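You operate a simulated robot arm through the tools that you are given. There is no shell and no other tool. Be economical: measure what you need, move in short steps, check, and stop when the job is done.

Carry out the task below with a simulated robot arm. There is one attempt and no reset: what you move stays moved.

## Task
Put The Skrivnal Atlas on the book stand, raise the stand half way and shut the tray.
Fine: it lies in the upper atlas tray; leave the other atlas there.

It is judged by the outcome, as a careful person would: the job done as asked, and still so three seconds after it is handed in. It fails if anything else is knocked over, pushed out of place, dropped, spilled or broken.

## Robot
A 6-joint arm with a two-finger parallel gripper, fixed in place. Base frame: the origin is at the foot of the arm, x ahead of it, y to its left, z up. Units: m, rad, N and s.
With the tool pointing down near the work surface it reaches from about 0.14 to 0.74 m from the base axis. Its first joint turns from -2.897 to 2.897 rad. Payload 3.91 kg.
The tool frame sits at the grasp point between the pads (the TCP): z along the fingers, y along the line on which they close. The tips reach 0.03 m beyond it. Largest opening 0.11 m; finger width 0.02, thickness 0.01; the body of the gripper, 0.048 by 0.112 m, starts 0.055 m behind the TCP.
Orientation is that of the tool frame in the base frame, as a unit quaternion [x, y, z, w]. With the fingers straight down and closing along the base's y, the tool's x points along the base's -x, its y along +y and its z along -z.

## Interface
- The arm moves only by the tool drive_tool. Its argument "increments" is a list of rows, each a list of 3 entries, a list of its own where there are three numbers: the shift along the tool's x, y, z in m, then the turn, a rotation vector about the tool's x, y, z in rad, then the closure in counts, from 0 (fully open) to 255 (shut). In form: [[[tx, ty, tz], [rx, ry, rz], claw], ...]. A call has 1 to 12 rows; each row is the pose to reach, as a shift and turn from the pose commanded when the call began, along the tool's axes at that moment. Each row takes 0.2 s and may step no farther than 0.05 m and 0.15 rad from the row before; otherwise, or with a gripper value out of range, the whole call is refused. A pose out of reach is approached as far as the arm can. The call stops where the force on the tool passes 60 N (or 10 N more than at its start, if that is more) or the arm is blocked; 0.2 s more then pass. The fingers move at their own pace (about 0.045 m/s each) and stop on an object; they squeeze with about 29 N. The grip force told is the motor's: it shows also when the fingers shut on nothing. Time passes only in rows, and 0.2 s behind the last, so rows that repeat a pose let the fingers close. The reply holds the time, the measured pose of the TCP, the force on the tool along the base axes, the opening and the grip force, in the units named above and with some noise, and new pictures: "pictures" is both (left out), scene, wrist or none.
- Cameras (640 x 400 px; columns grow to the right, rows downward): "scene" is fixed at [0.4003, 0.5015, 1.2888]; the picture's right is [-1.00, 0.07, 0.00], its down [0.02, 0.34, -0.94] and it looks along [-0.06, -0.94, -0.34] (base axes); focal length 351 px, centre (320, 200). "wrist" rides on the gripper at [-0.036, 0, -0.057] in the tool frame; the picture's right is [0.00, -1.00, 0.00], its down [0.97, 0.00, -0.24] and it looks along [0.24, 0.00, 0.97] (tool axes); focal length 218 px, centre (320, 200). There is no depth. A picture from a camera that has moved, and an enlarged one, comes with that camera's place and axes in the base frame and with its lens.
- raise_lower(by): slides the trunk up (or, below 0, down) by that many m; the arm rides with it, the base frame stays. It gives what a move gives, with no picture.
- zoom(camera, box): a new picture of the part [left, top, right, bottom] of that camera's present view, enlarged. No time passes.
- job_done(): hands the job in; it is judged then, once.

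Go step by step. Nothing tells you positions but the pictures and the camera data: compare them with the known pose of the tool, close in by small moves and look again before you grip or let go. The budget is 120 turns and 150 pictures, counting those below and the enlarged ones. Unless the task says otherwise, let go and move clear before handing in, and close with one line.

The tools are called after "Emit:" by a JSON object that holds its "method" and its "body". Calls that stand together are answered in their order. drive_tool: Moves the arm, as the interface text tells. Its arguments: {"type":"object","properties":{"increments":{"type":"array"},"pictures":{"type":"string","enum":["both","scene","wrist","none"]}},"required":["increments"]} The other tools are called the same way: raise_lower (by) slides the trunk up or down; zoom (camera, box) takes an enlarged picture of a part of a camera's view; job_done () hands the job in.

At the start:

```text
time_s: 0.0
position: [0.3508, -0.3138, 1.1277]
orientation: [0.0, 1.0, 0.0, -0.001]
contact_force: [-0.4, -0.6, 0.4]
width: 0.1101
gripper_force: 0.1
trunk travel left (down, up): [-0.5, 0.09]
```

scene: 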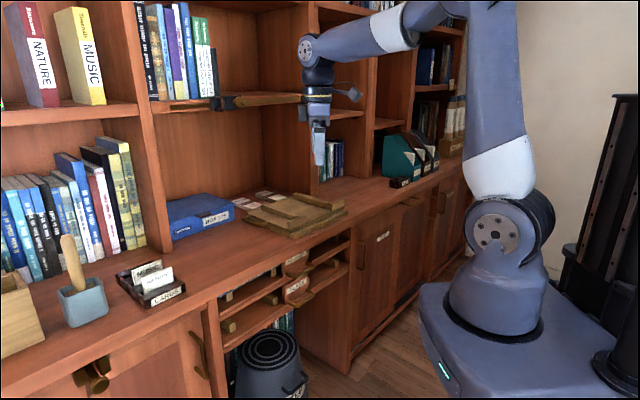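
wrist: 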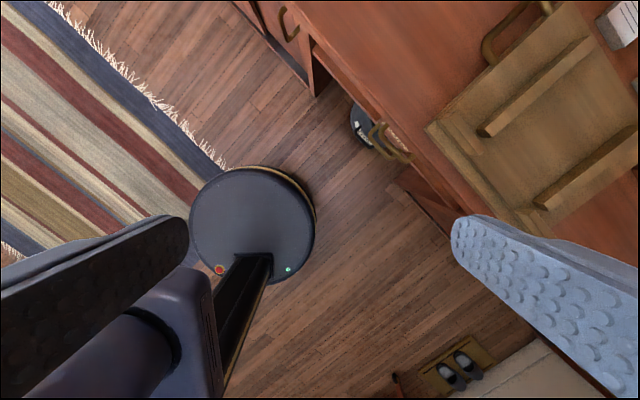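

I see a cabinet with a work surface, a wooden book stand lying flat, and two half-open trays below the top with labels. I'll look closer at these first.

Emit:
{"method": "zoom", "body": {"camera": "scene", "box": [200, 170, 400, 295]}}

Emit:
{"method": "zoom", "body": {"camera": "scene", "box": [200, 230, 400, 355]}}

```text
3.20 times, centred on (300, 232) of scene
camera zoom: at [0.4003, 0.5015, 1.2888], right [-1.0, 0.07, 0.0], down [0.02, 0.34, -0.94], along [-0.06, -0.94, -0.34], focal length 1122 px, centre (384, 96)
```

zoom: 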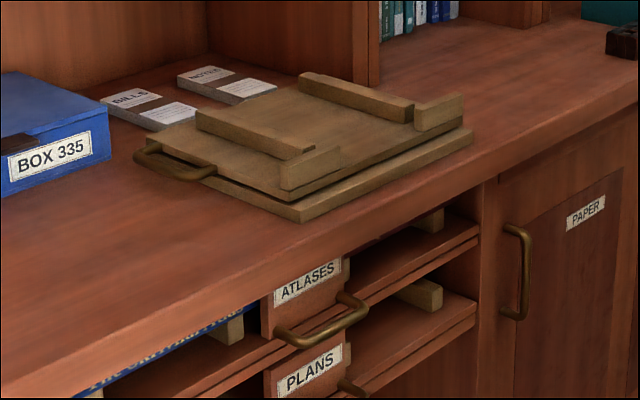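

```text
3.20 times, centred on (300, 292) of scene
camera zoom: at [0.4003, 0.5015, 1.2888], right [-1.0, 0.07, 0.0], down [0.02, 0.34, -0.94], along [-0.06, -0.94, -0.34], focal length 1122 px, centre (384, -96)
```

zoom: 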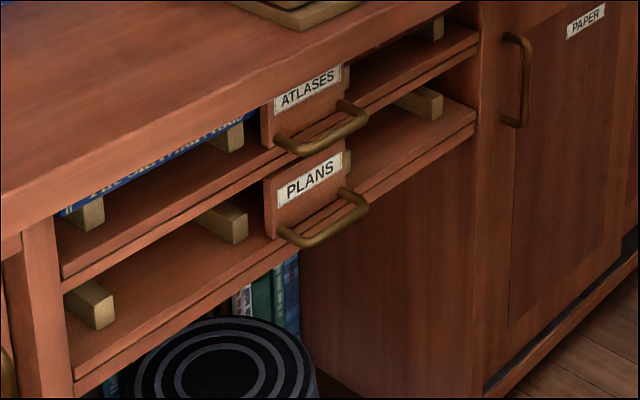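

The counter seems to be turned about 41° from the base axes, with its front edge about 0.60 m from the base and its top near z≈0.79. I'll check the wrist view closely before moving.

Emit:
{"method": "zoom", "body": {"camera": "wrist", "box": [320, 0, 640, 200]}}

Emit:
{"method": "zoom", "body": {"camera": "scene", "box": [210, 225, 290, 275]}}

```text
2.00 times, centred on (480, 100) of wrist
camera zoom: at [0.3854, -0.3147, 1.1842], right [0.0, -1.0, 0.0], down [-0.97, 0.0, 0.24], along [-0.24, 0.0, -0.97], focal length 436 px, centre (0, 400)
```

zoom: 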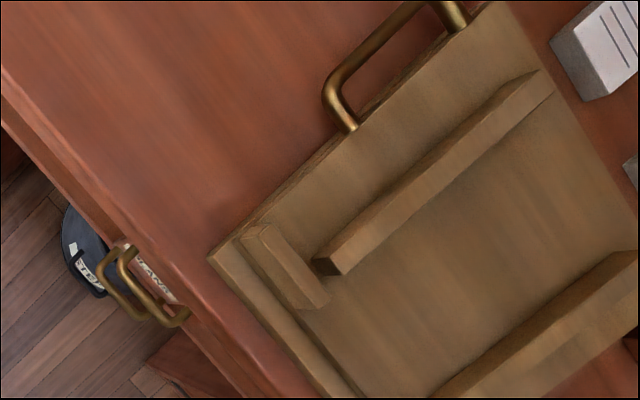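

```text
8.00 times, centred on (250, 250) of scene
camera zoom: at [0.4003, 0.5015, 1.2888], right [-1.0, 0.07, 0.0], down [0.02, 0.34, -0.94], along [-0.06, -0.94, -0.34], focal length 2805 px, centre (880, -200)
```

zoom: 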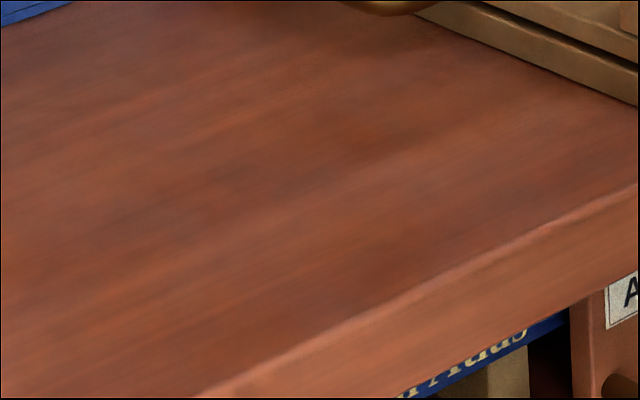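

The left bay holds a blue atlas whose spine reads "…l Atlas", and the ATLASES handle is near (0.39, -0.475, 0.70). I'll turn the tool to point horizontally into the cabinet, well away from everything, so I can look at the trays.

Emit:
{"method": "drive_tool", "body": {"increments": [[[0.005, -0.002, 0], [0.056, -0.122, 0.056], 0], [[0.009, -0.004, 0], [0.111, -0.244, 0.111], 0], [[0.014, -0.006, 0], [0.167, -0.366, 0.167], 0], [[0.019, -0.009, 0], [0.223, -0.488, 0.223], 0], [[0.023, -0.011, 0], [0.278, -0.61, 0.278], 0], [[0.028, -0.013, 0], [0.334, -0.732, 0.334], 0], [[0.033, -0.015, 0], [0.39, -0.855, 0.39], 0], [[0.037, -0.017, 0], [0.445, -0.977, 0.445], 0], [[0.042, -0.019, 0], [0.501, -1.099, 0.501], 0], [[0.047, -0.022, 0], [0.557, -1.221, 0.557], 0], [[0.051, -0.024, 0], [0.612, -1.343, 0.612], 0], [[0.056, -0.026, 0], [0.668, -1.465, 0.668], 0]]}}

```text
time_s: 2.6
position: [0.2928, -0.3409, 1.1274]
orientation: [0.292, 0.644, -0.293, 0.644]
contact_force: [0.7, -0.1, 0.5]
width: 0.11
gripper_force: 0.1
trunk travel left (down, up): [-0.5, 0.09]
camera wrist: at [0.2551, -0.2981, 1.1632], right [-0.75, -0.66, 0.0], down [-0.16, 0.18, -0.97], along [0.64, -0.73, -0.24], focal length 218 px, centre (320, 200)
```

scene: 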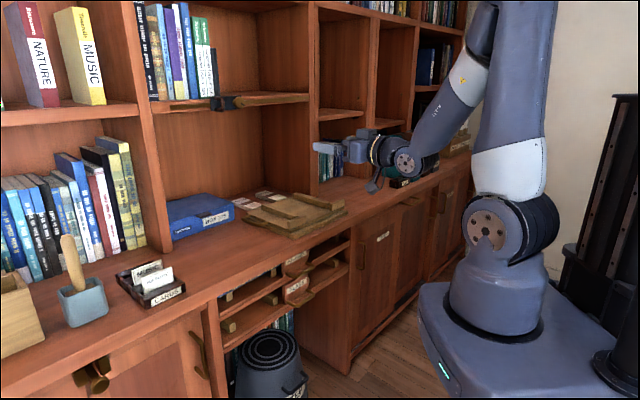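
wrist: 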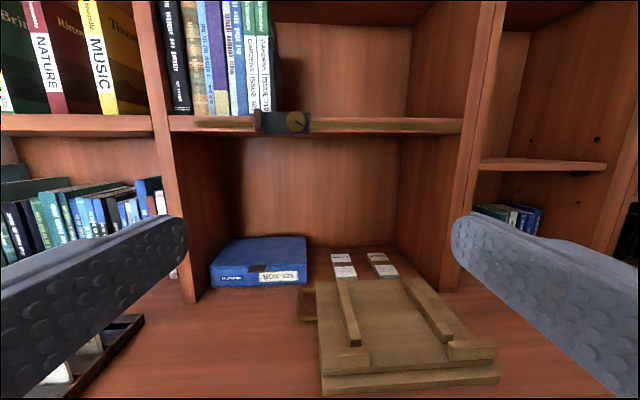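

The view is clear: the stand has its lips at the front and its handle on the left. I'll lower the trunk so the wrist camera can look into the trays.

Emit:
{"method": "raise_lower", "body": {"by": -0.4}}

Emit:
{"method": "zoom", "body": {"camera": "wrist", "box": [0, 0, 640, 400]}}

Emit:
{"method": "zoom", "body": {"camera": "scene", "box": [160, 100, 560, 350]}}

```text
time_s: 6.4
position: [0.2932, -0.3416, 0.7268]
orientation: [0.292, 0.644, -0.292, 0.644]
contact_force: [-0.6, 0.5, -0.1]
width: 0.1096
gripper_force: 0.0
trunk travel left (down, up): [-0.1, 0.49]
```

```text
1.00 times, centred on (320, 200) of wrist
camera zoom: at [0.2553, -0.2982, 0.7633], right [-0.75, -0.66, 0.0], down [-0.16, 0.18, -0.97], along [0.64, -0.73, -0.24], focal length 218 px, centre (320, 200)
```

zoom: 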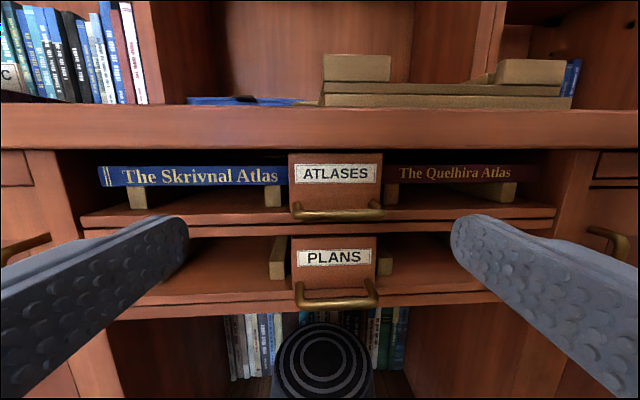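

```text
1.60 times, centred on (360, 225) of scene
camera zoom: at [0.4003, 0.5015, 1.2888], right [-1.0, 0.07, 0.0], down [0.02, 0.34, -0.94], along [-0.06, -0.94, -0.34], focal length 561 px, centre (256, 160)
```

zoom: 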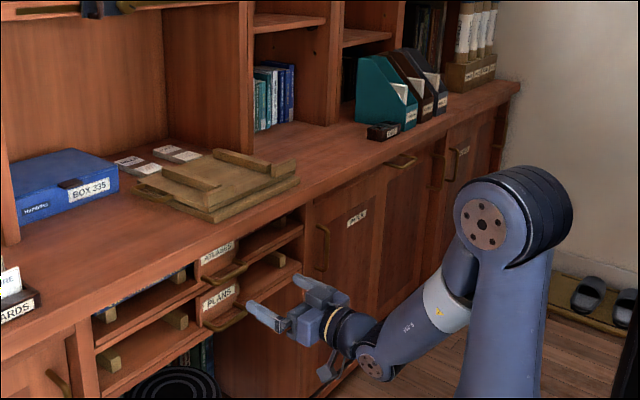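

The Skrivnal Atlas lies in the left bay on two spacers (spine z≈0.717–0.741), and the Quelhira is on the right. The ATLASES handle bar is near n≈0.62 m from the base along the cabinet normal, at z≈0.695. I'll roll the tool so the fingers close vertically and line it up with that handle.

Emit:
{"method": "drive_tool", "body": {"increments": [[[0.003, -0.002, 0], [0, 0, 0.143], 116], [[0.006, -0.004, 0], [0, 0, 0.286], 116], [[0.009, -0.006, 0], [0, 0, 0.428], 116], [[0.012, -0.008, 0], [0, 0, 0.571], 116], [[0.015, -0.01, 0], [0, 0, 0.714], 116], [[0.018, -0.012, 0], [0, 0, 0.857], 116], [[0.021, -0.014, 0], [0, 0, 1.0], 116], [[0.024, -0.016, 0], [0, 0, 1.142], 116], [[0.027, -0.018, 0], [0, 0, 1.285], 116], [[0.03, -0.02, 0], [0, 0, 1.428], 116], [[0.03, -0.02, 0], [0, 0, 1.5708], 116]]}}

```text
time_s: 8.8
position: [0.2773, -0.3538, 0.6975]
orientation: [0.663, 0.247, 0.25, 0.661]
contact_force: [-1.1, 0.5, 0.3]
width: 0.0601
gripper_force: 0.0
trunk travel left (down, up): [-0.1, 0.49]
camera wrist: at [0.2129, -0.3351, 0.6973], right [0.0, 0.0, -1.0], down [0.57, 0.82, 0.0], along [0.82, -0.57, 0.0], focal length 218 px, centre (320, 200)
```

scene: 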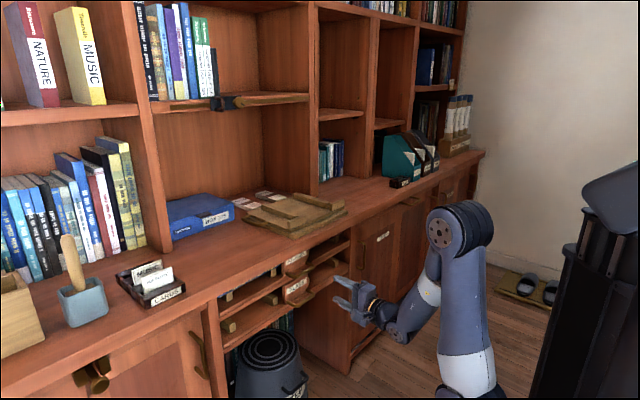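
wrist: 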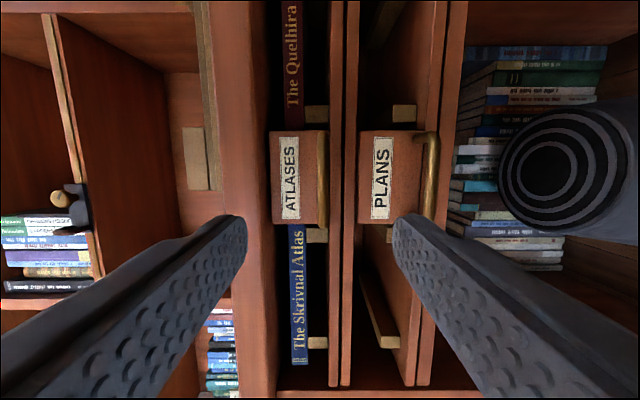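

The handle is level with the tool and centred. I'll move in toward it and check.

Emit:
{"method": "drive_tool", "body": {"increments": [[[0, -0.001, 0.04], [0, 0, 0], 116], [[0, -0.002, 0.08], [0, 0, 0], 116], [[0, -0.003, 0.11], [0, 0, 0], 116]]}}

```text
time_s: 9.6
position: [0.3496, -0.438, 0.6948]
orientation: [0.662, 0.251, 0.251, 0.661]
contact_force: [0.0, -0.1, 0.3]
width: 0.0601
gripper_force: 0.1
out of reach, approached as far as the arm can: row 3
trunk travel left (down, up): [-0.1, 0.49]
camera wrist: at [0.2842, -0.4198, 0.6948], right [0.0, 0.0, -1.0], down [0.57, 0.82, 0.0], along [0.82, -0.57, 0.0], focal length 218 px, centre (320, 200)
```

scene: 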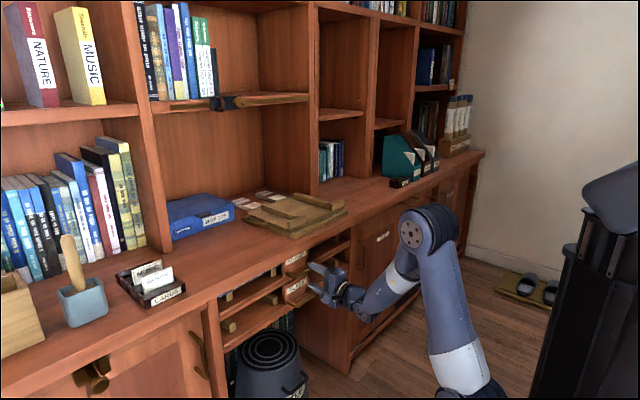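
wrist: 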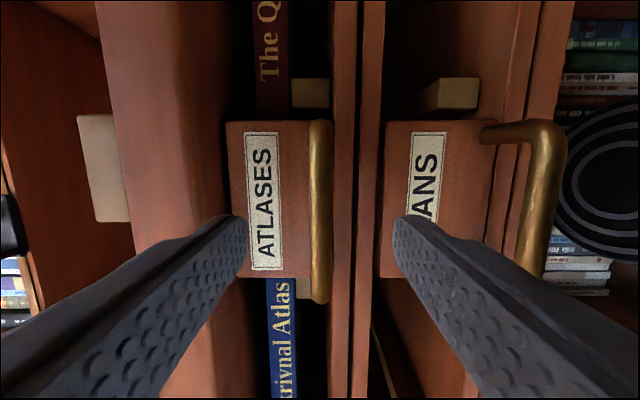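

The handle bar lies between the fingers in height, but the arm reported a reach limit. I'll test a small step forward.

Emit:
{"method": "drive_tool", "body": {"increments": [[[0, 0, 0.02], [0, 0, 0], 116], [[0, 0, 0.03], [0, 0, 0], 116]], "pictures": "none"}}

```text
time_s: 10.2
position: [0.3658, -0.4617, 0.6954]
orientation: [0.662, 0.252, 0.251, 0.66]
contact_force: [-0.7, -0.1, 0.6]
width: 0.0601
gripper_force: 0.1
out of reach, approached as far as the arm can: row 2
trunk travel left (down, up): [-0.1, 0.49]
```

It still tracks nearly the full step. I'll look at where the bar is relative to the pads.

Emit:
{"method": "drive_tool", "body": {"increments": [[[0, 0, 0.01], [0, 0, 0], 116]]}}

```text
time_s: 10.6
position: [0.3715, -0.4698, 0.695]
orientation: [0.661, 0.252, 0.252, 0.66]
contact_force: [-0.3, -0.3, -0.3]
width: 0.0601
gripper_force: 0.1
trunk travel left (down, up): [-0.1, 0.49]
camera wrist: at [0.3063, -0.4525, 0.6953], right [0.0, 0.0, -1.0], down [0.57, 0.82, 0.0], along [0.82, -0.57, 0.0], focal length 218 px, centre (320, 200)
```

scene: 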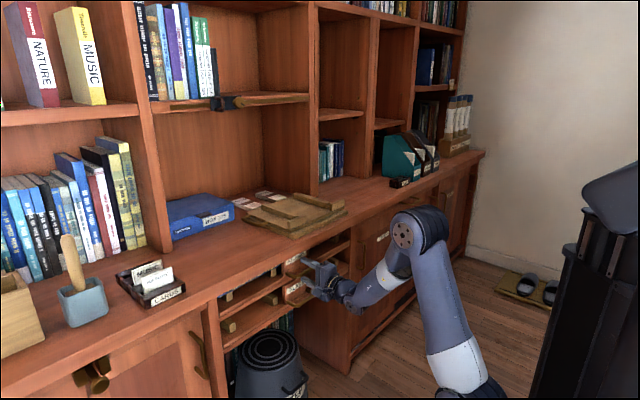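
wrist: 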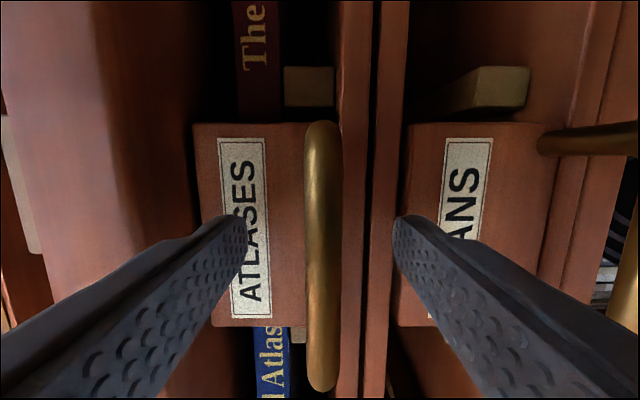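

The bar is centred between the fingers, about 1 cm short of good purchase. I'll go in a bit more and close on it.

Emit:
{"method": "drive_tool", "body": {"increments": [[[0, 0, 0.01], [0, 0, 0], 116], [[0, 0, 0.018], [0, 0, 0], 116], [[0, 0, 0.018], [0, 0, 0], 255], [[0, 0, 0.018], [0, 0, 0], 255], [[0, 0, 0.018], [0, 0, 0], 255], [[0, 0, 0.018], [0, 0, 0], 255]], "pictures": "wrist"}}

```text
time_s: 12.0
position: [0.3804, -0.4846, 0.6947]
orientation: [0.663, 0.253, 0.25, 0.658]
contact_force: [-16.9, 16.8, -6.0]
width: 0.0121
gripper_force: 42.0
trunk travel left (down, up): [-0.1, 0.49]
camera wrist: at [0.3156, -0.4663, 0.6943], right [0.0, 0.0, -1.0], down [0.57, 0.82, 0.0], along [0.82, -0.57, -0.01], focal length 218 px, centre (320, 200)
```

wrist: 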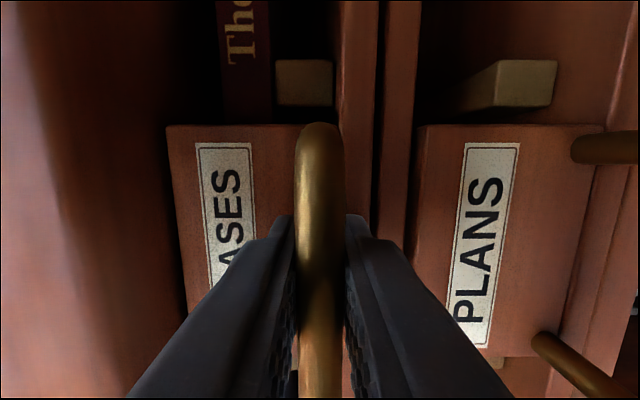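

I have the handle (width 0.012). I'll pull the tray out gently.

Emit:
{"method": "drive_tool", "body": {"increments": [[[0, 0, -0.02], [0, 0, 0], 255], [[0, 0, -0.04], [0, 0, 0], 255], [[0, 0, -0.06], [0, 0, 0], 255], [[0, 0, -0.08], [0, 0, 0], 255]]}}

```text
time_s: 13.0
position: [0.3296, -0.4248, 0.6956]
orientation: [0.664, 0.247, 0.248, 0.66]
contact_force: [-25.0, -21.7, -16.4]
width: 0.0117
gripper_force: 45.4
trunk travel left (down, up): [-0.1, 0.49]
camera wrist: at [0.2645, -0.4056, 0.6941], right [0.0, 0.01, -1.0], down [0.58, 0.82, 0.0], along [0.82, -0.58, 0.0], focal length 218 px, centre (320, 200)
```

scene: 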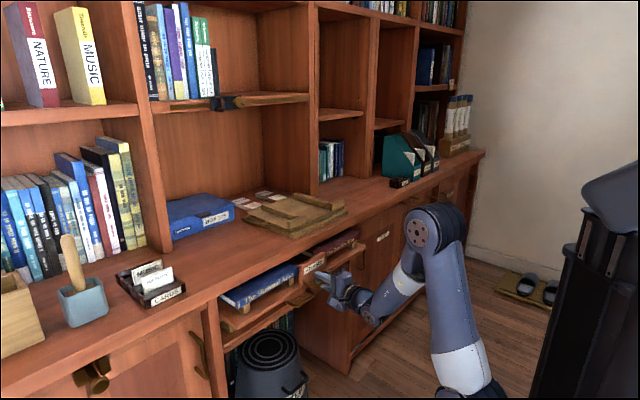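
wrist: 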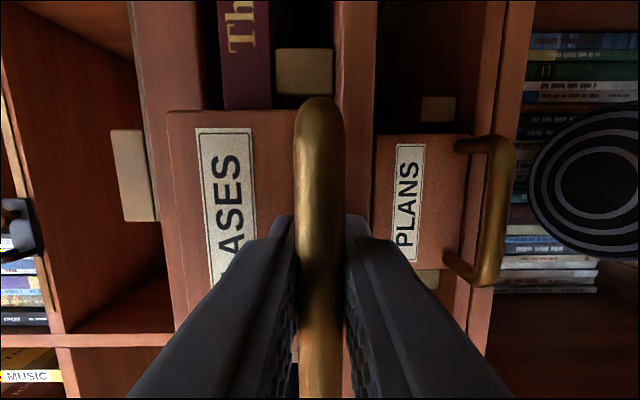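

The tray slides, though my pull is slightly off its line (the slide runs close to (0.643, -0.766)). I'll correct that and keep pulling.

Emit:
{"method": "drive_tool", "body": {"increments": [[[0.003, 0, -0.02], [0, 0, 0], 255], [[0.0035, 0, -0.04], [0, 0, 0], 255], [[0.004, 0, -0.06], [0, 0, 0], 255], [[0.0045, 0, -0.08], [0, 0, 0], 255]], "pictures": "scene"}}

```text
time_s: 14.0
position: [0.2796, -0.3615, 0.6933]
orientation: [0.663, 0.245, 0.248, 0.662]
contact_force: [-28.3, -24.5, -13.4]
width: 0.0116
gripper_force: 45.3
trunk travel left (down, up): [-0.1, 0.49]
```

scene: 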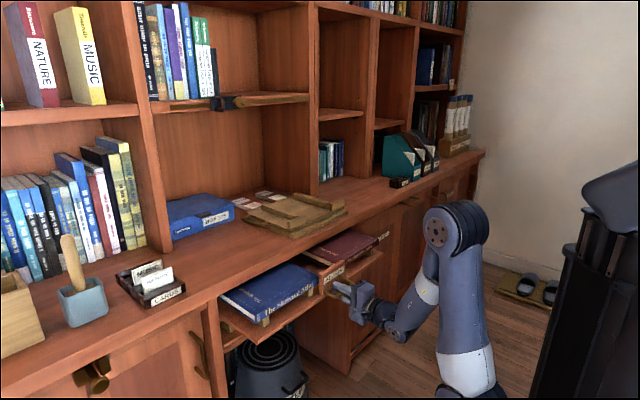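

The tray is out about 16 cm. I'll look at how much of the atlas is exposed.

Emit:
{"method": "zoom", "body": {"camera": "scene", "box": [200, 200, 400, 325]}}

```text
3.20 times, centred on (300, 262) of scene
camera zoom: at [0.4003, 0.5015, 1.2888], right [-1.0, 0.07, 0.0], down [0.02, 0.34, -0.94], along [-0.06, -0.94, -0.34], focal length 1122 px, centre (384, 0)
```

zoom: 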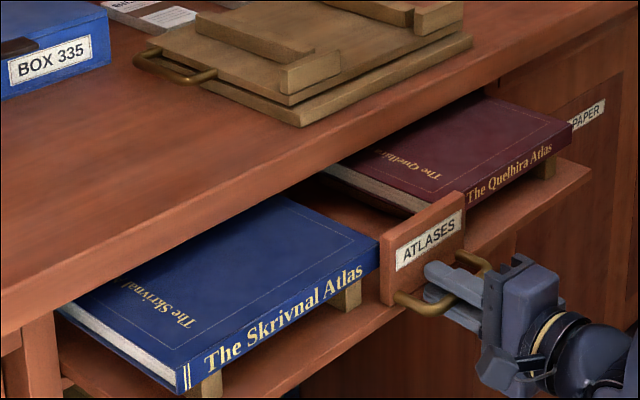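

The whole front half of the Skrivnal Atlas is exposed. I'll release the handle and back off.

Emit:
{"method": "drive_tool", "body": {"increments": [[[0, 0, 0], [0, 0, 0], 100], [[0, 0, 0], [0, 0, 0], 100], [[0, 0, 0], [0, 0, 0], 100], [[0, 0, -0.02], [0, 0, 0], 100], [[0, 0, -0.05], [0, 0, 0], 100]]}}

```text
time_s: 15.2
position: [0.2482, -0.3225, 0.6943]
orientation: [0.662, 0.249, 0.249, 0.662]
contact_force: [-0.5, 0.0, -0.5]
width: 0.0672
gripper_force: 0.0
trunk travel left (down, up): [-0.1, 0.49]
camera wrist: at [0.1828, -0.3036, 0.6952], right [0.0, 0.0, -1.0], down [0.57, 0.82, 0.0], along [0.82, -0.57, 0.0], focal length 218 px, centre (320, 200)
```

scene: 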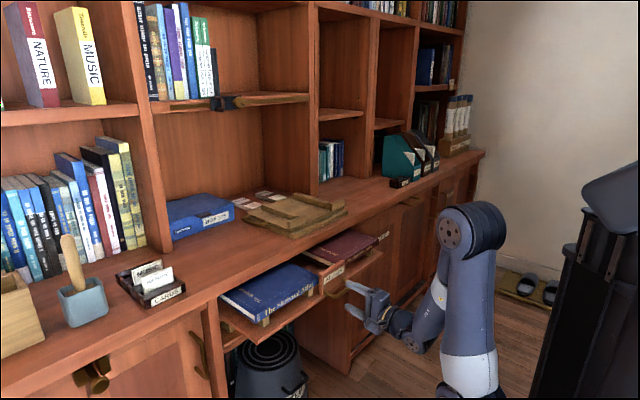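
wrist: 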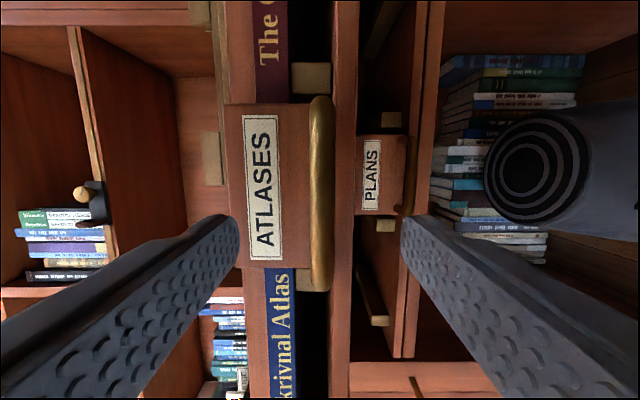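

Handle released, tray still open. Now I'll go across to face the middle of the Skrivnal spine at its height, with the fingers partly closed.

Emit:
{"method": "drive_tool", "body": {"increments": [[[0.02, 0.01, -0.02], [0, 0, 0], 158], [[0.06, 0.03, -0.02], [0, 0, 0], 158], [[0.105, 0.036, -0.02], [0, 0, 0], 158], [[0.15, 0.036, -0.02], [0, 0, 0], 158], [[0.163, 0.036, -0.02], [0, 0, 0], 158]]}}

Emit:
{"method": "zoom", "body": {"camera": "scene", "box": [200, 200, 400, 325]}}

```text
time_s: 16.4
position: [0.2586, -0.2692, 0.7382]
orientation: [0.662, 0.25, 0.251, 0.661]
contact_force: [0.3, -0.2, 0.8]
width: 0.0416
gripper_force: 0.1
out of reach, approached as far as the arm can: row 2, 3, 4, 5
trunk travel left (down, up): [-0.1, 0.49]
camera wrist: at [0.1938, -0.2513, 0.7377], right [0.0, 0.0, -1.0], down [0.57, 0.82, 0.0], along [0.82, -0.57, 0.0], focal length 218 px, centre (320, 200)
```

scene: 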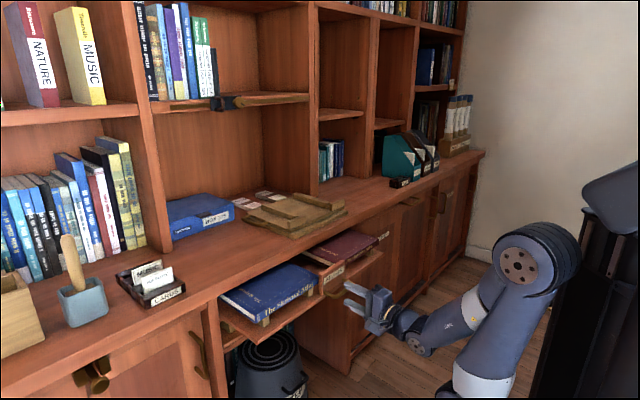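
wrist: 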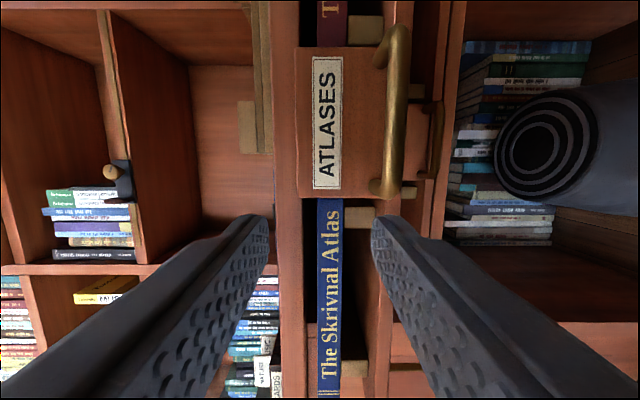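

```text
3.20 times, centred on (300, 262) of scene
camera zoom: at [0.4003, 0.5015, 1.2888], right [-1.0, 0.07, 0.0], down [0.02, 0.34, -0.94], along [-0.06, -0.94, -0.34], focal length 1122 px, centre (384, 0)
```

zoom: 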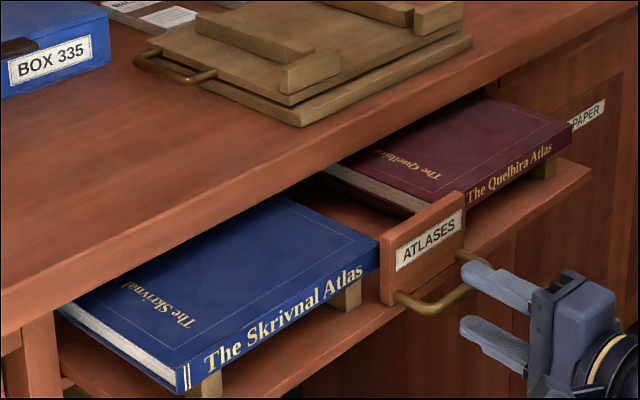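

The arm folds too tightly here because the shoulder is low and close to the wrist. I'll raise the trunk again and reach down from above instead.

Emit:
{"method": "raise_lower", "body": {"by": 0.3}}

```text
time_s: 19.4
position: [0.2587, -0.2701, 1.0382]
orientation: [0.662, 0.251, 0.25, 0.661]
contact_force: [0.6, 0.7, -0.3]
width: 0.0416
gripper_force: 0.0
trunk travel left (down, up): [-0.4, 0.19]
```

Emit:
{"method": "raise_lower", "body": {"by": 0.15}}

Emit:
{"method": "drive_tool", "body": {"increments": [[[0.025, 0, 0.035], [0, 0, 0], 158], [[0.05, 0, 0.07], [0, 0, 0], 158], [[0.08, 0, 0.105], [0, 0, 0], 158], [[0.1126, 0, 0.14], [0, 0, 0], 158], [[0.1126, -0.04, 0.149], [0, 0, 0], 158], [[0.1126, -0.09, 0.149], [0, 0, 0], 158], [[0.1126, -0.14, 0.149], [0, 0, 0], 158], [[0.1126, -0.19, 0.149], [0, 0, 0], 158], [[0.1126, -0.24, 0.149], [0, 0, 0], 158], [[0.1126, -0.29, 0.149], [0, 0, 0], 158]]}}

```text
time_s: 21.2
position: [0.2587, -0.2691, 1.1888]
orientation: [0.662, 0.25, 0.25, 0.661]
contact_force: [0.0, -0.3, 1.1]
width: 0.0419
gripper_force: 0.0
trunk travel left (down, up): [-0.55, 0.04]
```

```text
time_s: 23.4
position: [0.3336, -0.3776, 0.9022]
orientation: [0.654, 0.27, 0.27, 0.653]
contact_force: [0.5, 0.6, -0.5]
width: 0.0419
gripper_force: 0.1
out of reach, approached as far as the arm can: row 1, 2, 3, 4, 5, 6, 7, 8, 9, 10
trunk travel left (down, up): [-0.55, 0.04]
camera wrist: at [0.2676, -0.3639, 0.9022], right [0.0, 0.0, -1.0], down [0.52, 0.86, 0.0], along [0.86, -0.52, 0.0], focal length 218 px, centre (320, 200)
```

scene: 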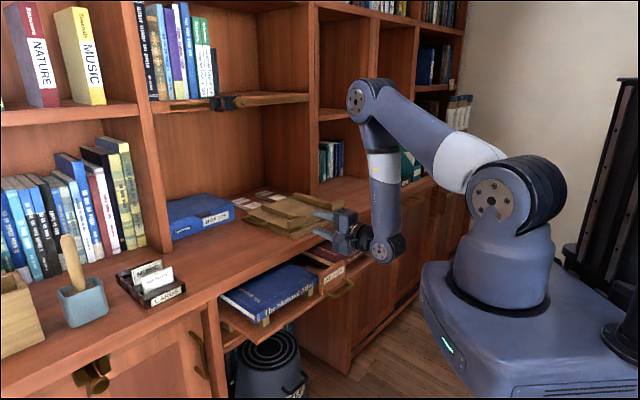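
wrist: 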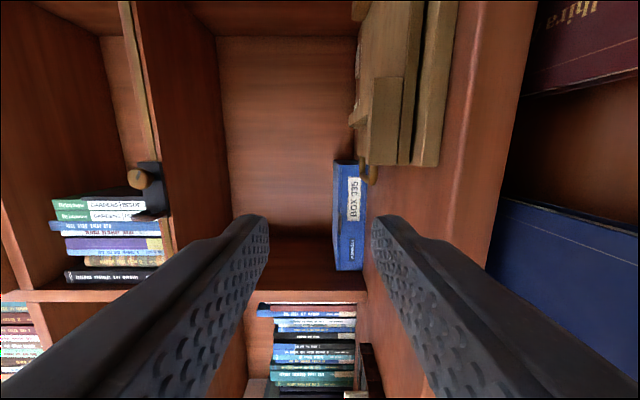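

A wrist joint limit in this roll is blocking movement to the left. The gripper is symmetric, so I'll roll it back the other way by half a turn, here in free space.

Emit:
{"method": "drive_tool", "body": {"increments": [[[0, 0, 0], [0, 0, -0.14], 158], [[0, 0, 0], [0, 0, -0.28], 158], [[0, 0, 0], [0, 0, -0.42], 158], [[0, 0, 0], [0, 0, -0.56], 158], [[0, 0, 0], [0, 0, -0.7], 158], [[0, 0, 0], [0, 0, -0.84], 158], [[0, 0, 0], [0, 0, -0.98], 158], [[0, 0, 0], [0, 0, -1.12], 158], [[0, 0, 0], [0, 0, -1.26], 158], [[0, 0, 0], [0, 0, -1.4], 158], [[0, 0, 0], [0, 0, -1.5], 158], [[0, 0, 0], [0, 0, -1.5708], 158]]}}

```text
time_s: 26.0
position: [0.331, -0.3781, 0.9]
orientation: [0.327, 0.627, -0.212, 0.674]
contact_force: [0.3, 0.4, 0.4]
width: 0.0418
gripper_force: 0.1
out of reach, approached as far as the arm can: row 11, 12
trunk travel left (down, up): [-0.55, 0.04]
camera wrist: at [0.286, -0.3434, 0.9355], right [-0.7, -0.69, -0.17], down [-0.05, 0.29, -0.96], along [0.71, -0.66, -0.24], focal length 218 px, centre (320, 200)
```

scene: 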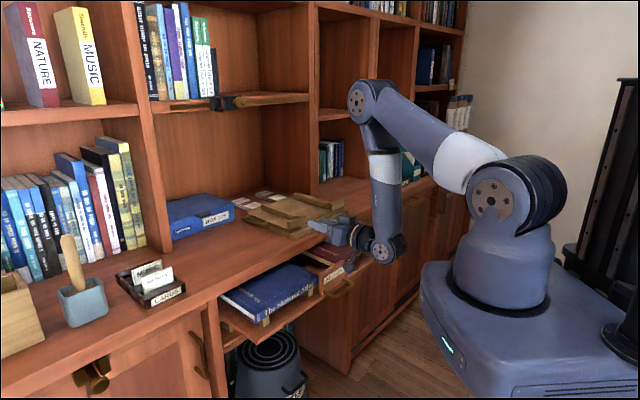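
wrist: 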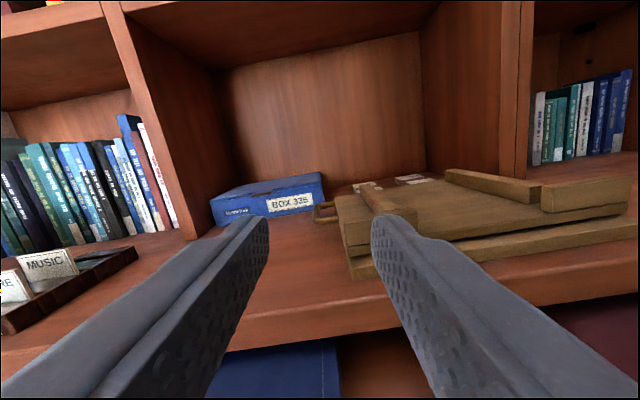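

The roll stopped about 10° short, so I'm learning which direction is limited. I'll test a small move to the left in this roll.

Emit:
{"method": "drive_tool", "body": {"increments": [[[0.005, 0.03, 0.0026], [0, 0, 0], 158], [[0.0105, 0.059, 0.0052], [0, 0, 0], 158]], "pictures": "none"}}

```text
time_s: 26.6
position: [0.3345, -0.3741, 0.8993]
orientation: [0.326, 0.627, -0.211, 0.675]
contact_force: [0.7, -0.5, 0.2]
width: 0.0417
gripper_force: 0.0
out of reach, approached as far as the arm can: row 1, 2
trunk travel left (down, up): [-0.55, 0.04]
```

Moving left is blocked whatever the roll, so the forearm-roll joint looks to be at its limit. That means the tool has to stay yawed to the left of the arm's own plane. The fingers close vertically, so a yawed grasp works equally well, and I'll yaw the tool left about 25° to free it.

Emit:
{"method": "drive_tool", "body": {"increments": [[[0, 0, 0], [-0.138, 0.024, 0], 158], [[0, 0, 0], [-0.275, 0.047, 0], 158], [[0, 0, 0], [-0.413, 0.071, 0], 158]], "pictures": "none"}}

```text
time_s: 27.4
position: [0.3339, -0.3745, 0.9003]
orientation: [0.189, 0.681, -0.068, 0.704]
contact_force: [-0.1, -0.1, 0.1]
width: 0.0418
gripper_force: 0.0
out of reach, approached as far as the arm can: row 1
trunk travel left (down, up): [-0.55, 0.04]
```

That freed it. Now I'll roll so the fingers close vertically while moving toward a spot in front of and above the Skrivnal spine.

Emit:
{"method": "drive_tool", "body": {"increments": [[[0.009, 0.01, -0.002], [0, 0, 0.14], 158], [[0.018, 0.02, -0.004], [0, 0, 0.28], 158], [[0.027, 0.03, -0.006], [0, 0, 0.42], 158], [[0.036, 0.04, -0.008], [0, 0, 0.56], 158], [[0.044, 0.05, -0.01], [0, 0, 0.7], 158], [[0.053, 0.06, -0.013], [0, 0, 0.84], 158], [[0.062, 0.07, -0.015], [0, 0, 0.98], 158], [[0.071, 0.08, -0.017], [0, 0, 1.12], 158], [[0.08, 0.09, -0.019], [0, 0, 1.26], 158], [[0.0887, 0.0995, -0.021], [0, 0, 1.396], 158]]}}

```text
time_s: 29.6
position: [0.3563, -0.2604, 0.8301]
orientation: [0.583, 0.399, 0.4, 0.583]
contact_force: [0.0, 0.2, -0.2]
width: 0.0418
gripper_force: 0.1
trunk travel left (down, up): [-0.55, 0.04]
camera wrist: at [0.2895, -0.2745, 0.8297], right [0.0, 0.0, -1.0], down [0.13, 0.99, 0.0], along [0.99, -0.13, 0.0], focal length 218 px, centre (320, 200)
```

scene: 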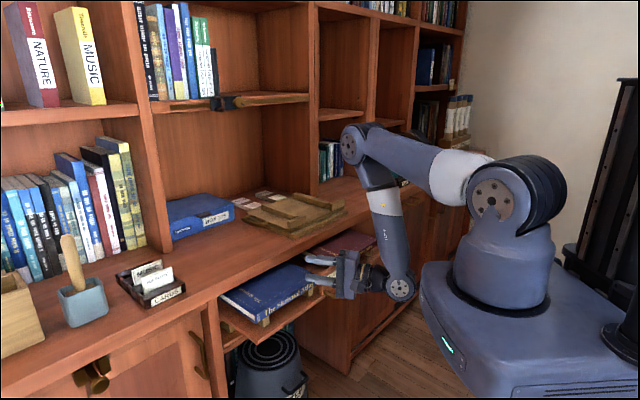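
wrist: 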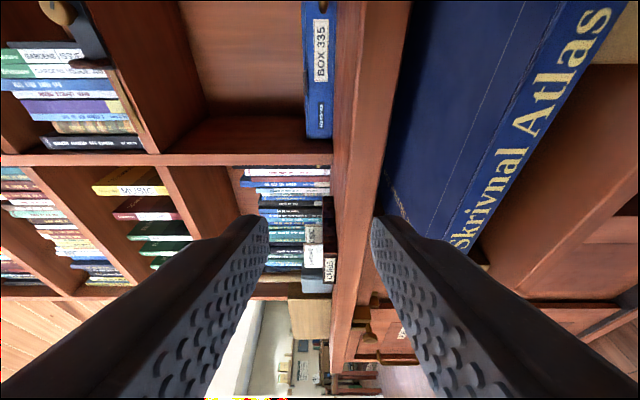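

The arm now moves freely, and the spine is just ahead and below. I'll lower to spine height with a little standoff and look again.

Emit:
{"method": "drive_tool", "body": {"increments": [[[0, -0.03, -0.02], [0, 0, 0], 158], [[0, -0.07, -0.03], [0, 0, 0], 158], [[0, -0.1, -0.03], [0, 0, 0], 158]]}}

Emit:
{"method": "zoom", "body": {"camera": "scene", "box": [200, 200, 400, 325]}}

```text
time_s: 30.4
position: [0.3294, -0.2495, 0.73]
orientation: [0.583, 0.399, 0.401, 0.583]
contact_force: [-0.1, 0.3, -0.4]
width: 0.0416
gripper_force: 0.1
trunk travel left (down, up): [-0.55, 0.04]
camera wrist: at [0.2631, -0.2638, 0.7296], right [0.0, 0.0, -1.0], down [0.13, 0.99, 0.0], along [0.99, -0.13, 0.0], focal length 218 px, centre (320, 200)
```

scene: 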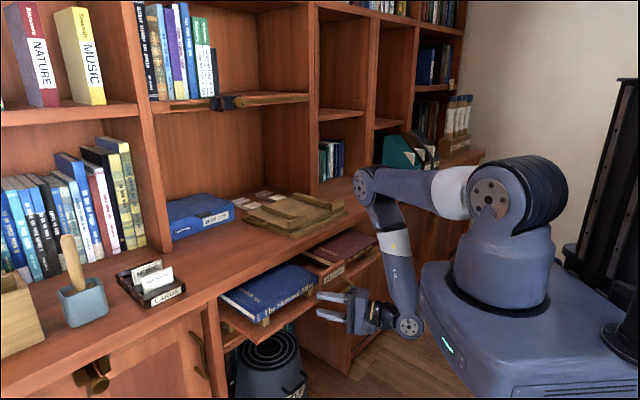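
wrist: 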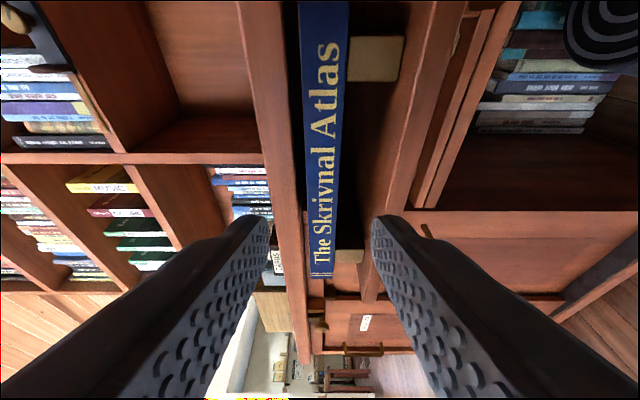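

```text
3.20 times, centred on (300, 262) of scene
camera zoom: at [0.4003, 0.5015, 1.2888], right [-1.0, 0.07, 0.0], down [0.02, 0.34, -0.94], along [-0.06, -0.94, -0.34], focal length 1122 px, centre (384, 0)
```

zoom: 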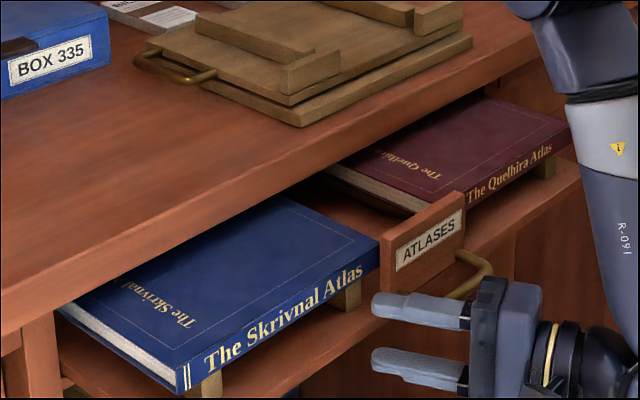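

Two views agree: the spine runs from (0.51, -0.21) to (0.353, -0.373) at z 0.715–0.741, so the cabinet is turned 45°. The tool axis points right at the spine's middle, 0.11 m ahead. I need to know how far the tray lip sticks out in front of the spine.

Emit:
{"method": "zoom", "body": {"camera": "wrist", "box": [260, 0, 500, 300]}}

```text
1.33 times, centred on (380, 150) of wrist
camera zoom: at [0.2631, -0.2638, 0.7296], right [0.0, 0.0, -1.0], down [0.13, 0.99, 0.0], along [0.99, -0.13, 0.0], focal length 291 px, centre (240, 267)
```

zoom: 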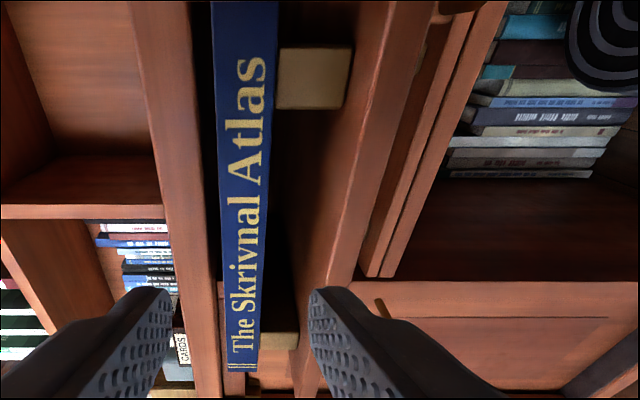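

The tray floor is at z≈0.685 with its edge at n≈0.49, about 2 cm in front of the spine. That lets me bring the pads about 4 cm onto the book. I'll move in and grip the middle of the spine.

Emit:
{"method": "drive_tool", "body": {"increments": [[[0, -0.001, 0.04], [0, 0, 0], 158], [[0, -0.002, 0.08], [0, 0, 0], 158], [[0, -0.002, 0.105], [0, 0, 0], 158], [[0, -0.002, 0.125], [0, 0, 0], 158]]}}

Emit:
{"method": "zoom", "body": {"camera": "scene", "box": [220, 235, 340, 310]}}

```text
time_s: 31.4
position: [0.4452, -0.2949, 0.7279]
orientation: [0.583, 0.399, 0.399, 0.584]
contact_force: [0.4, 0.4, 0.2]
width: 0.0417
gripper_force: 0.1
trunk travel left (down, up): [-0.55, 0.04]
camera wrist: at [0.3789, -0.309, 0.7278], right [0.0, 0.0, -1.0], down [0.13, 0.99, 0.0], along [0.99, -0.13, 0.0], focal length 218 px, centre (320, 200)
```

scene: 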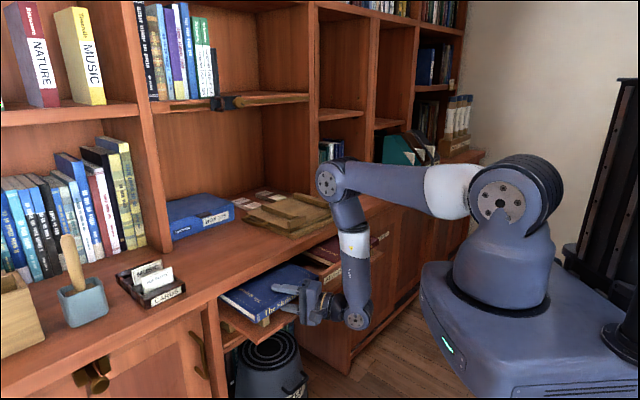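
wrist: 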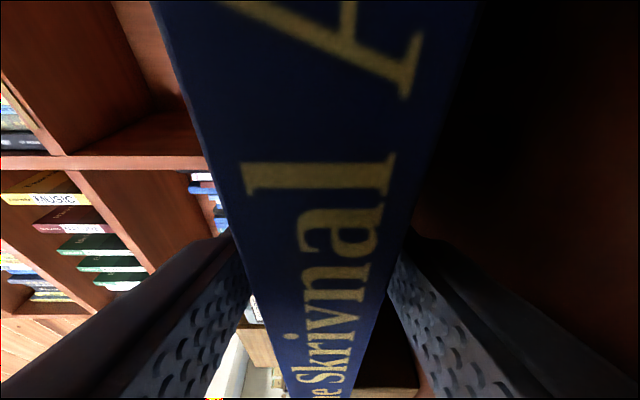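

```text
5.33 times, centred on (280, 272) of scene
camera zoom: at [0.4003, 0.5015, 1.2888], right [-1.0, 0.07, 0.0], down [0.02, 0.34, -0.94], along [-0.06, -0.94, -0.34], focal length 1870 px, centre (533, -187)
```

zoom: 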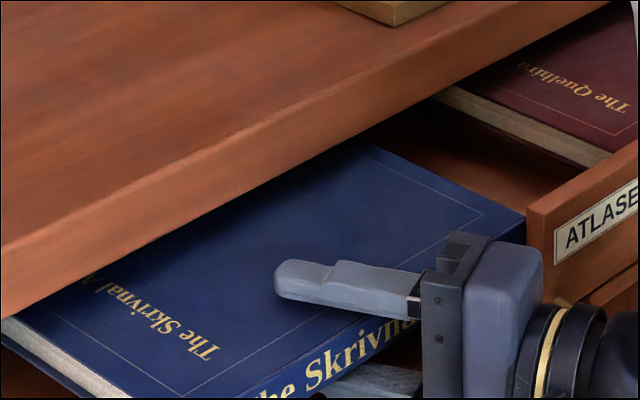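

The fingers straddle the atlas correctly, one above and one below. I'll close on it.

Emit:
{"method": "drive_tool", "body": {"increments": [[[0, 0, 0], [0, 0, 0], 255], [[0, 0, 0], [0, 0, 0], 255], [[0, 0, 0], [0, 0, 0], 255], [[0, 0.004, 0], [0, 0, 0], 255], [[0, 0.008, 0], [0, 0, 0], 255]], "pictures": "scene"}}

```text
time_s: 32.6
position: [0.4456, -0.2951, 0.7349]
orientation: [0.583, 0.399, 0.401, 0.583]
contact_force: [0.3, 0.6, -7.0]
width: 0.0239
gripper_force: 29.1
trunk travel left (down, up): [-0.55, 0.04]
```

scene: 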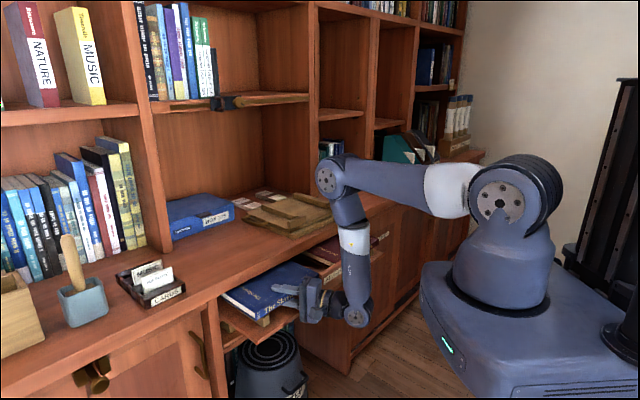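

The atlas is held (width 0.024, about 0.7 kg) and lifted just off the spacers. I'll draw it straight out of the tray.

Emit:
{"method": "drive_tool", "body": {"increments": [[[0.0121, 0, -0.0274], [0, 0, 0], 255], [[0.0242, 0, -0.0548], [0, 0, 0], 255], [[0.0363, 0, -0.0822], [0, 0, 0], 255], [[0.0484, 0, -0.1096], [0, 0, 0], 255]]}}

Emit:
{"method": "zoom", "body": {"camera": "scene", "box": [200, 200, 400, 325]}}

```text
time_s: 33.6
position: [0.3583, -0.2099, 0.7347]
orientation: [0.583, 0.4, 0.4, 0.583]
contact_force: [0.4, 0.0, -6.0]
width: 0.0239
gripper_force: 28.8
trunk travel left (down, up): [-0.55, 0.04]
camera wrist: at [0.2927, -0.2234, 0.7355], right [0.0, 0.0, -1.0], down [0.13, 0.99, 0.0], along [0.99, -0.13, 0.0], focal length 218 px, centre (320, 200)
```

scene: 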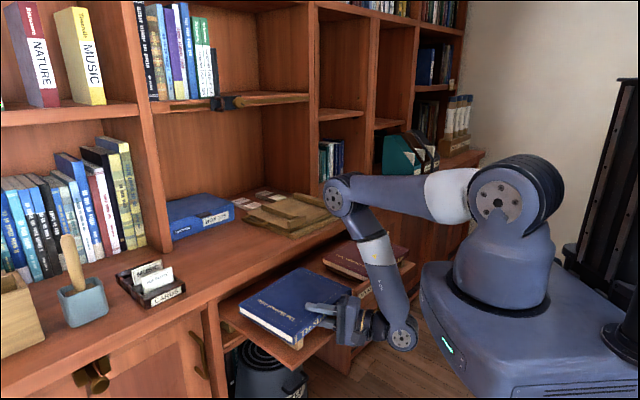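
wrist: 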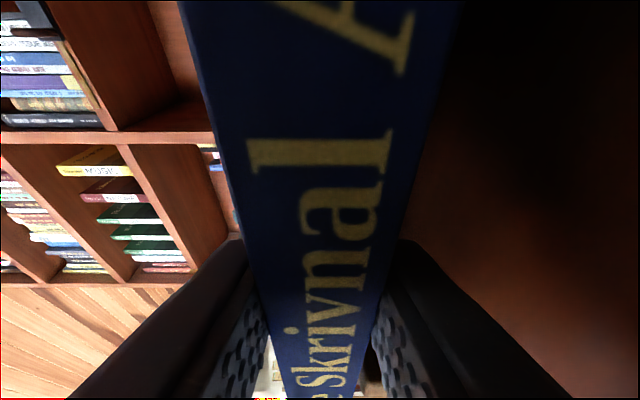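

```text
3.20 times, centred on (300, 262) of scene
camera zoom: at [0.4003, 0.5015, 1.2888], right [-1.0, 0.07, 0.0], down [0.02, 0.34, -0.94], along [-0.06, -0.94, -0.34], focal length 1122 px, centre (384, 0)
```

zoom: 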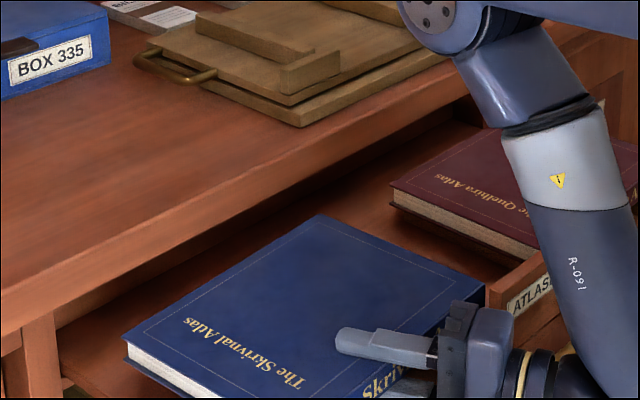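

The tray slid further out along with the book, but nothing is disturbed. The rear of the atlas (n≈0.57) is now clear of the counter edge (n≈0.61), so I'll lift straight up.

Emit:
{"method": "drive_tool", "body": {"increments": [[[0, 0.02, 0], [0, 0, 0], 255], [[0, 0.05, 0], [0, 0, 0], 255], [[0, 0.09, 0], [0, 0, 0], 255], [[0, 0.13, 0], [0, 0, 0], 255], [[0, 0.17, 0], [0, 0, 0], 255], [[0, 0.2, 0], [0, 0, 0], 255]]}}

```text
time_s: 35.0
position: [0.3671, -0.2192, 0.937]
orientation: [0.569, 0.398, 0.401, 0.598]
contact_force: [0.4, -0.5, -6.9]
width: 0.0241
gripper_force: 29.2
trunk travel left (down, up): [-0.55, 0.04]
camera wrist: at [0.2997, -0.2336, 0.9358], right [0.03, -0.03, -1.0], down [0.13, 0.99, -0.03], along [0.99, -0.13, 0.03], focal length 218 px, centre (320, 200)
```

scene: 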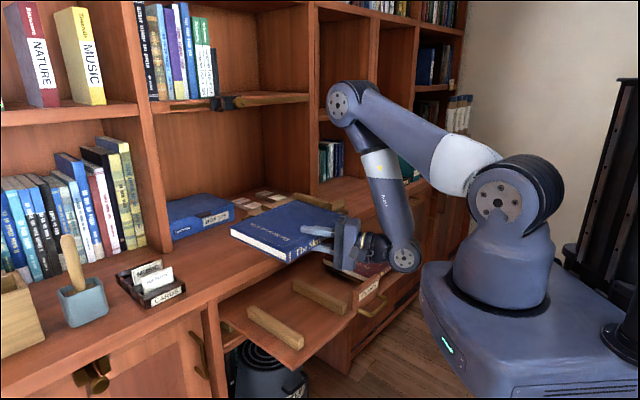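
wrist: 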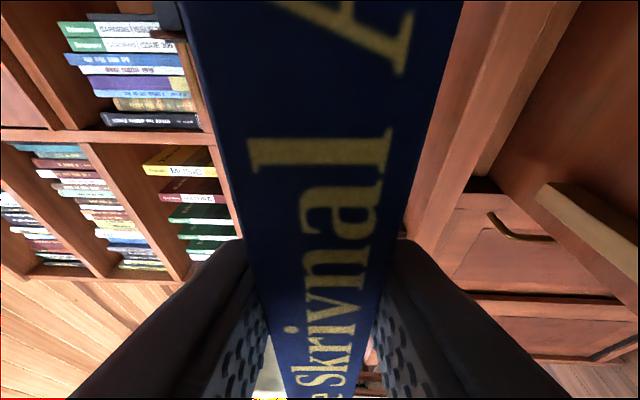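

The atlas is clear of the tray at z≈0.94 and held firmly. The stand is square to the cabinet, with its lips at n≈0.643–0.662 and centre at τ≈-0.177, so I'll carry the book over high and check halfway.

Emit:
{"method": "drive_tool", "body": {"increments": [[[-0.039, 0, 0.0128], [0, 0, 0], 255], [[-0.078, 0, 0.0256], [0, 0, 0], 255], [[-0.117, 0, 0.0385], [0, 0, 0], 255], [[-0.156, 0, 0.0513], [0, 0, 0], 255], [[-0.195, 0, 0.0641], [0, 0, 0], 255], [[-0.234, 0, 0.0769], [0, 0, 0], 255]], "pictures": "scene"}}

```text
time_s: 36.4
position: [0.3481, -0.4557, 0.9356]
orientation: [0.584, 0.4, 0.4, 0.582]
contact_force: [1.2, -0.5, -7.1]
width: 0.0241
gripper_force: 29.5
trunk travel left (down, up): [-0.55, 0.04]
```

scene: 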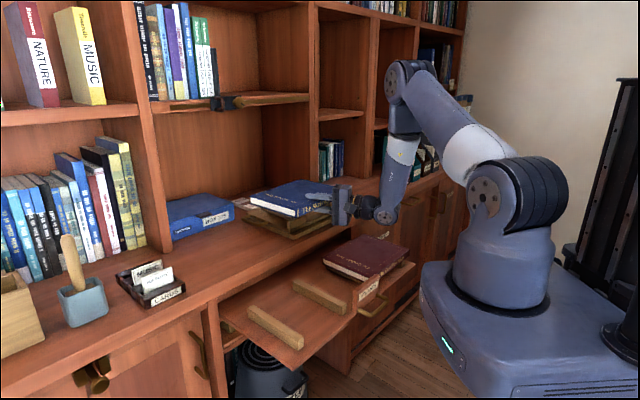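

The book is level and going well. I'll continue to above the stand's front, still high.

Emit:
{"method": "drive_tool", "body": {"increments": [[[-0.035, -0.005, 0.011], [0, 0, 0], 255], [[-0.075, -0.015, 0.024], [0, 0, 0], 255], [[-0.115, -0.025, 0.037], [0, 0, 0], 255]]}}

Emit:
{"method": "zoom", "body": {"camera": "scene", "box": [220, 160, 380, 260]}}

```text
time_s: 37.2
position: [0.34, -0.5767, 0.9106]
orientation: [0.584, 0.4, 0.4, 0.582]
contact_force: [0.3, -0.7, -5.8]
width: 0.0241
gripper_force: 28.4
trunk travel left (down, up): [-0.55, 0.04]
camera wrist: at [0.2746, -0.5907, 0.9098], right [0.0, 0.0, -1.0], down [0.13, 0.99, 0.0], along [0.99, -0.13, 0.0], focal length 218 px, centre (320, 200)
```

scene: 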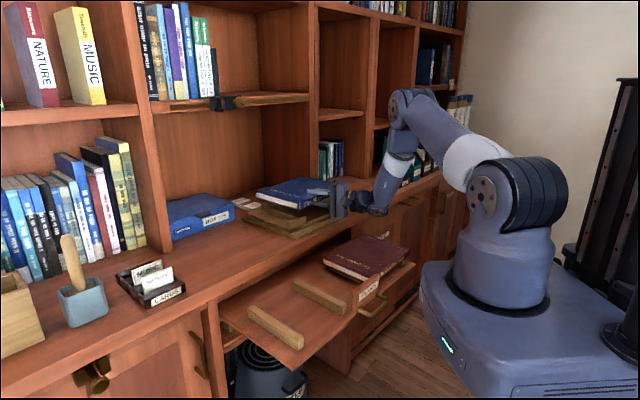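
wrist: 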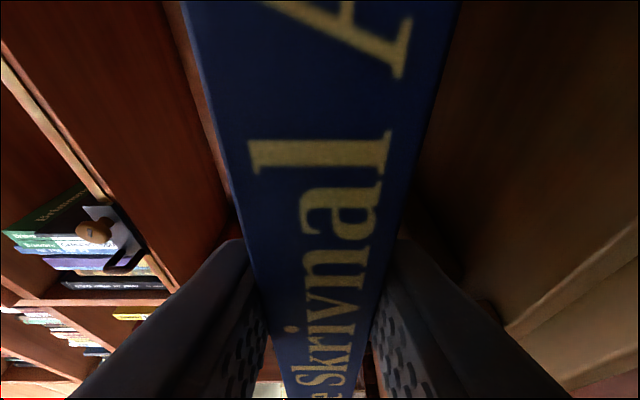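

```text
4.00 times, centred on (300, 210) of scene
camera zoom: at [0.4003, 0.5015, 1.2888], right [-1.0, 0.07, 0.0], down [0.02, 0.34, -0.94], along [-0.06, -0.94, -0.34], focal length 1402 px, centre (400, 160)
```

zoom: 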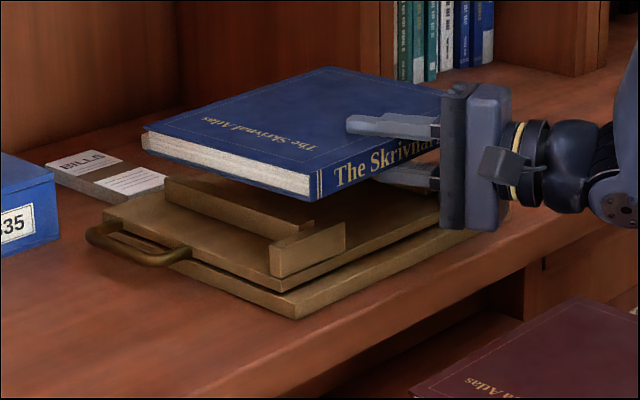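

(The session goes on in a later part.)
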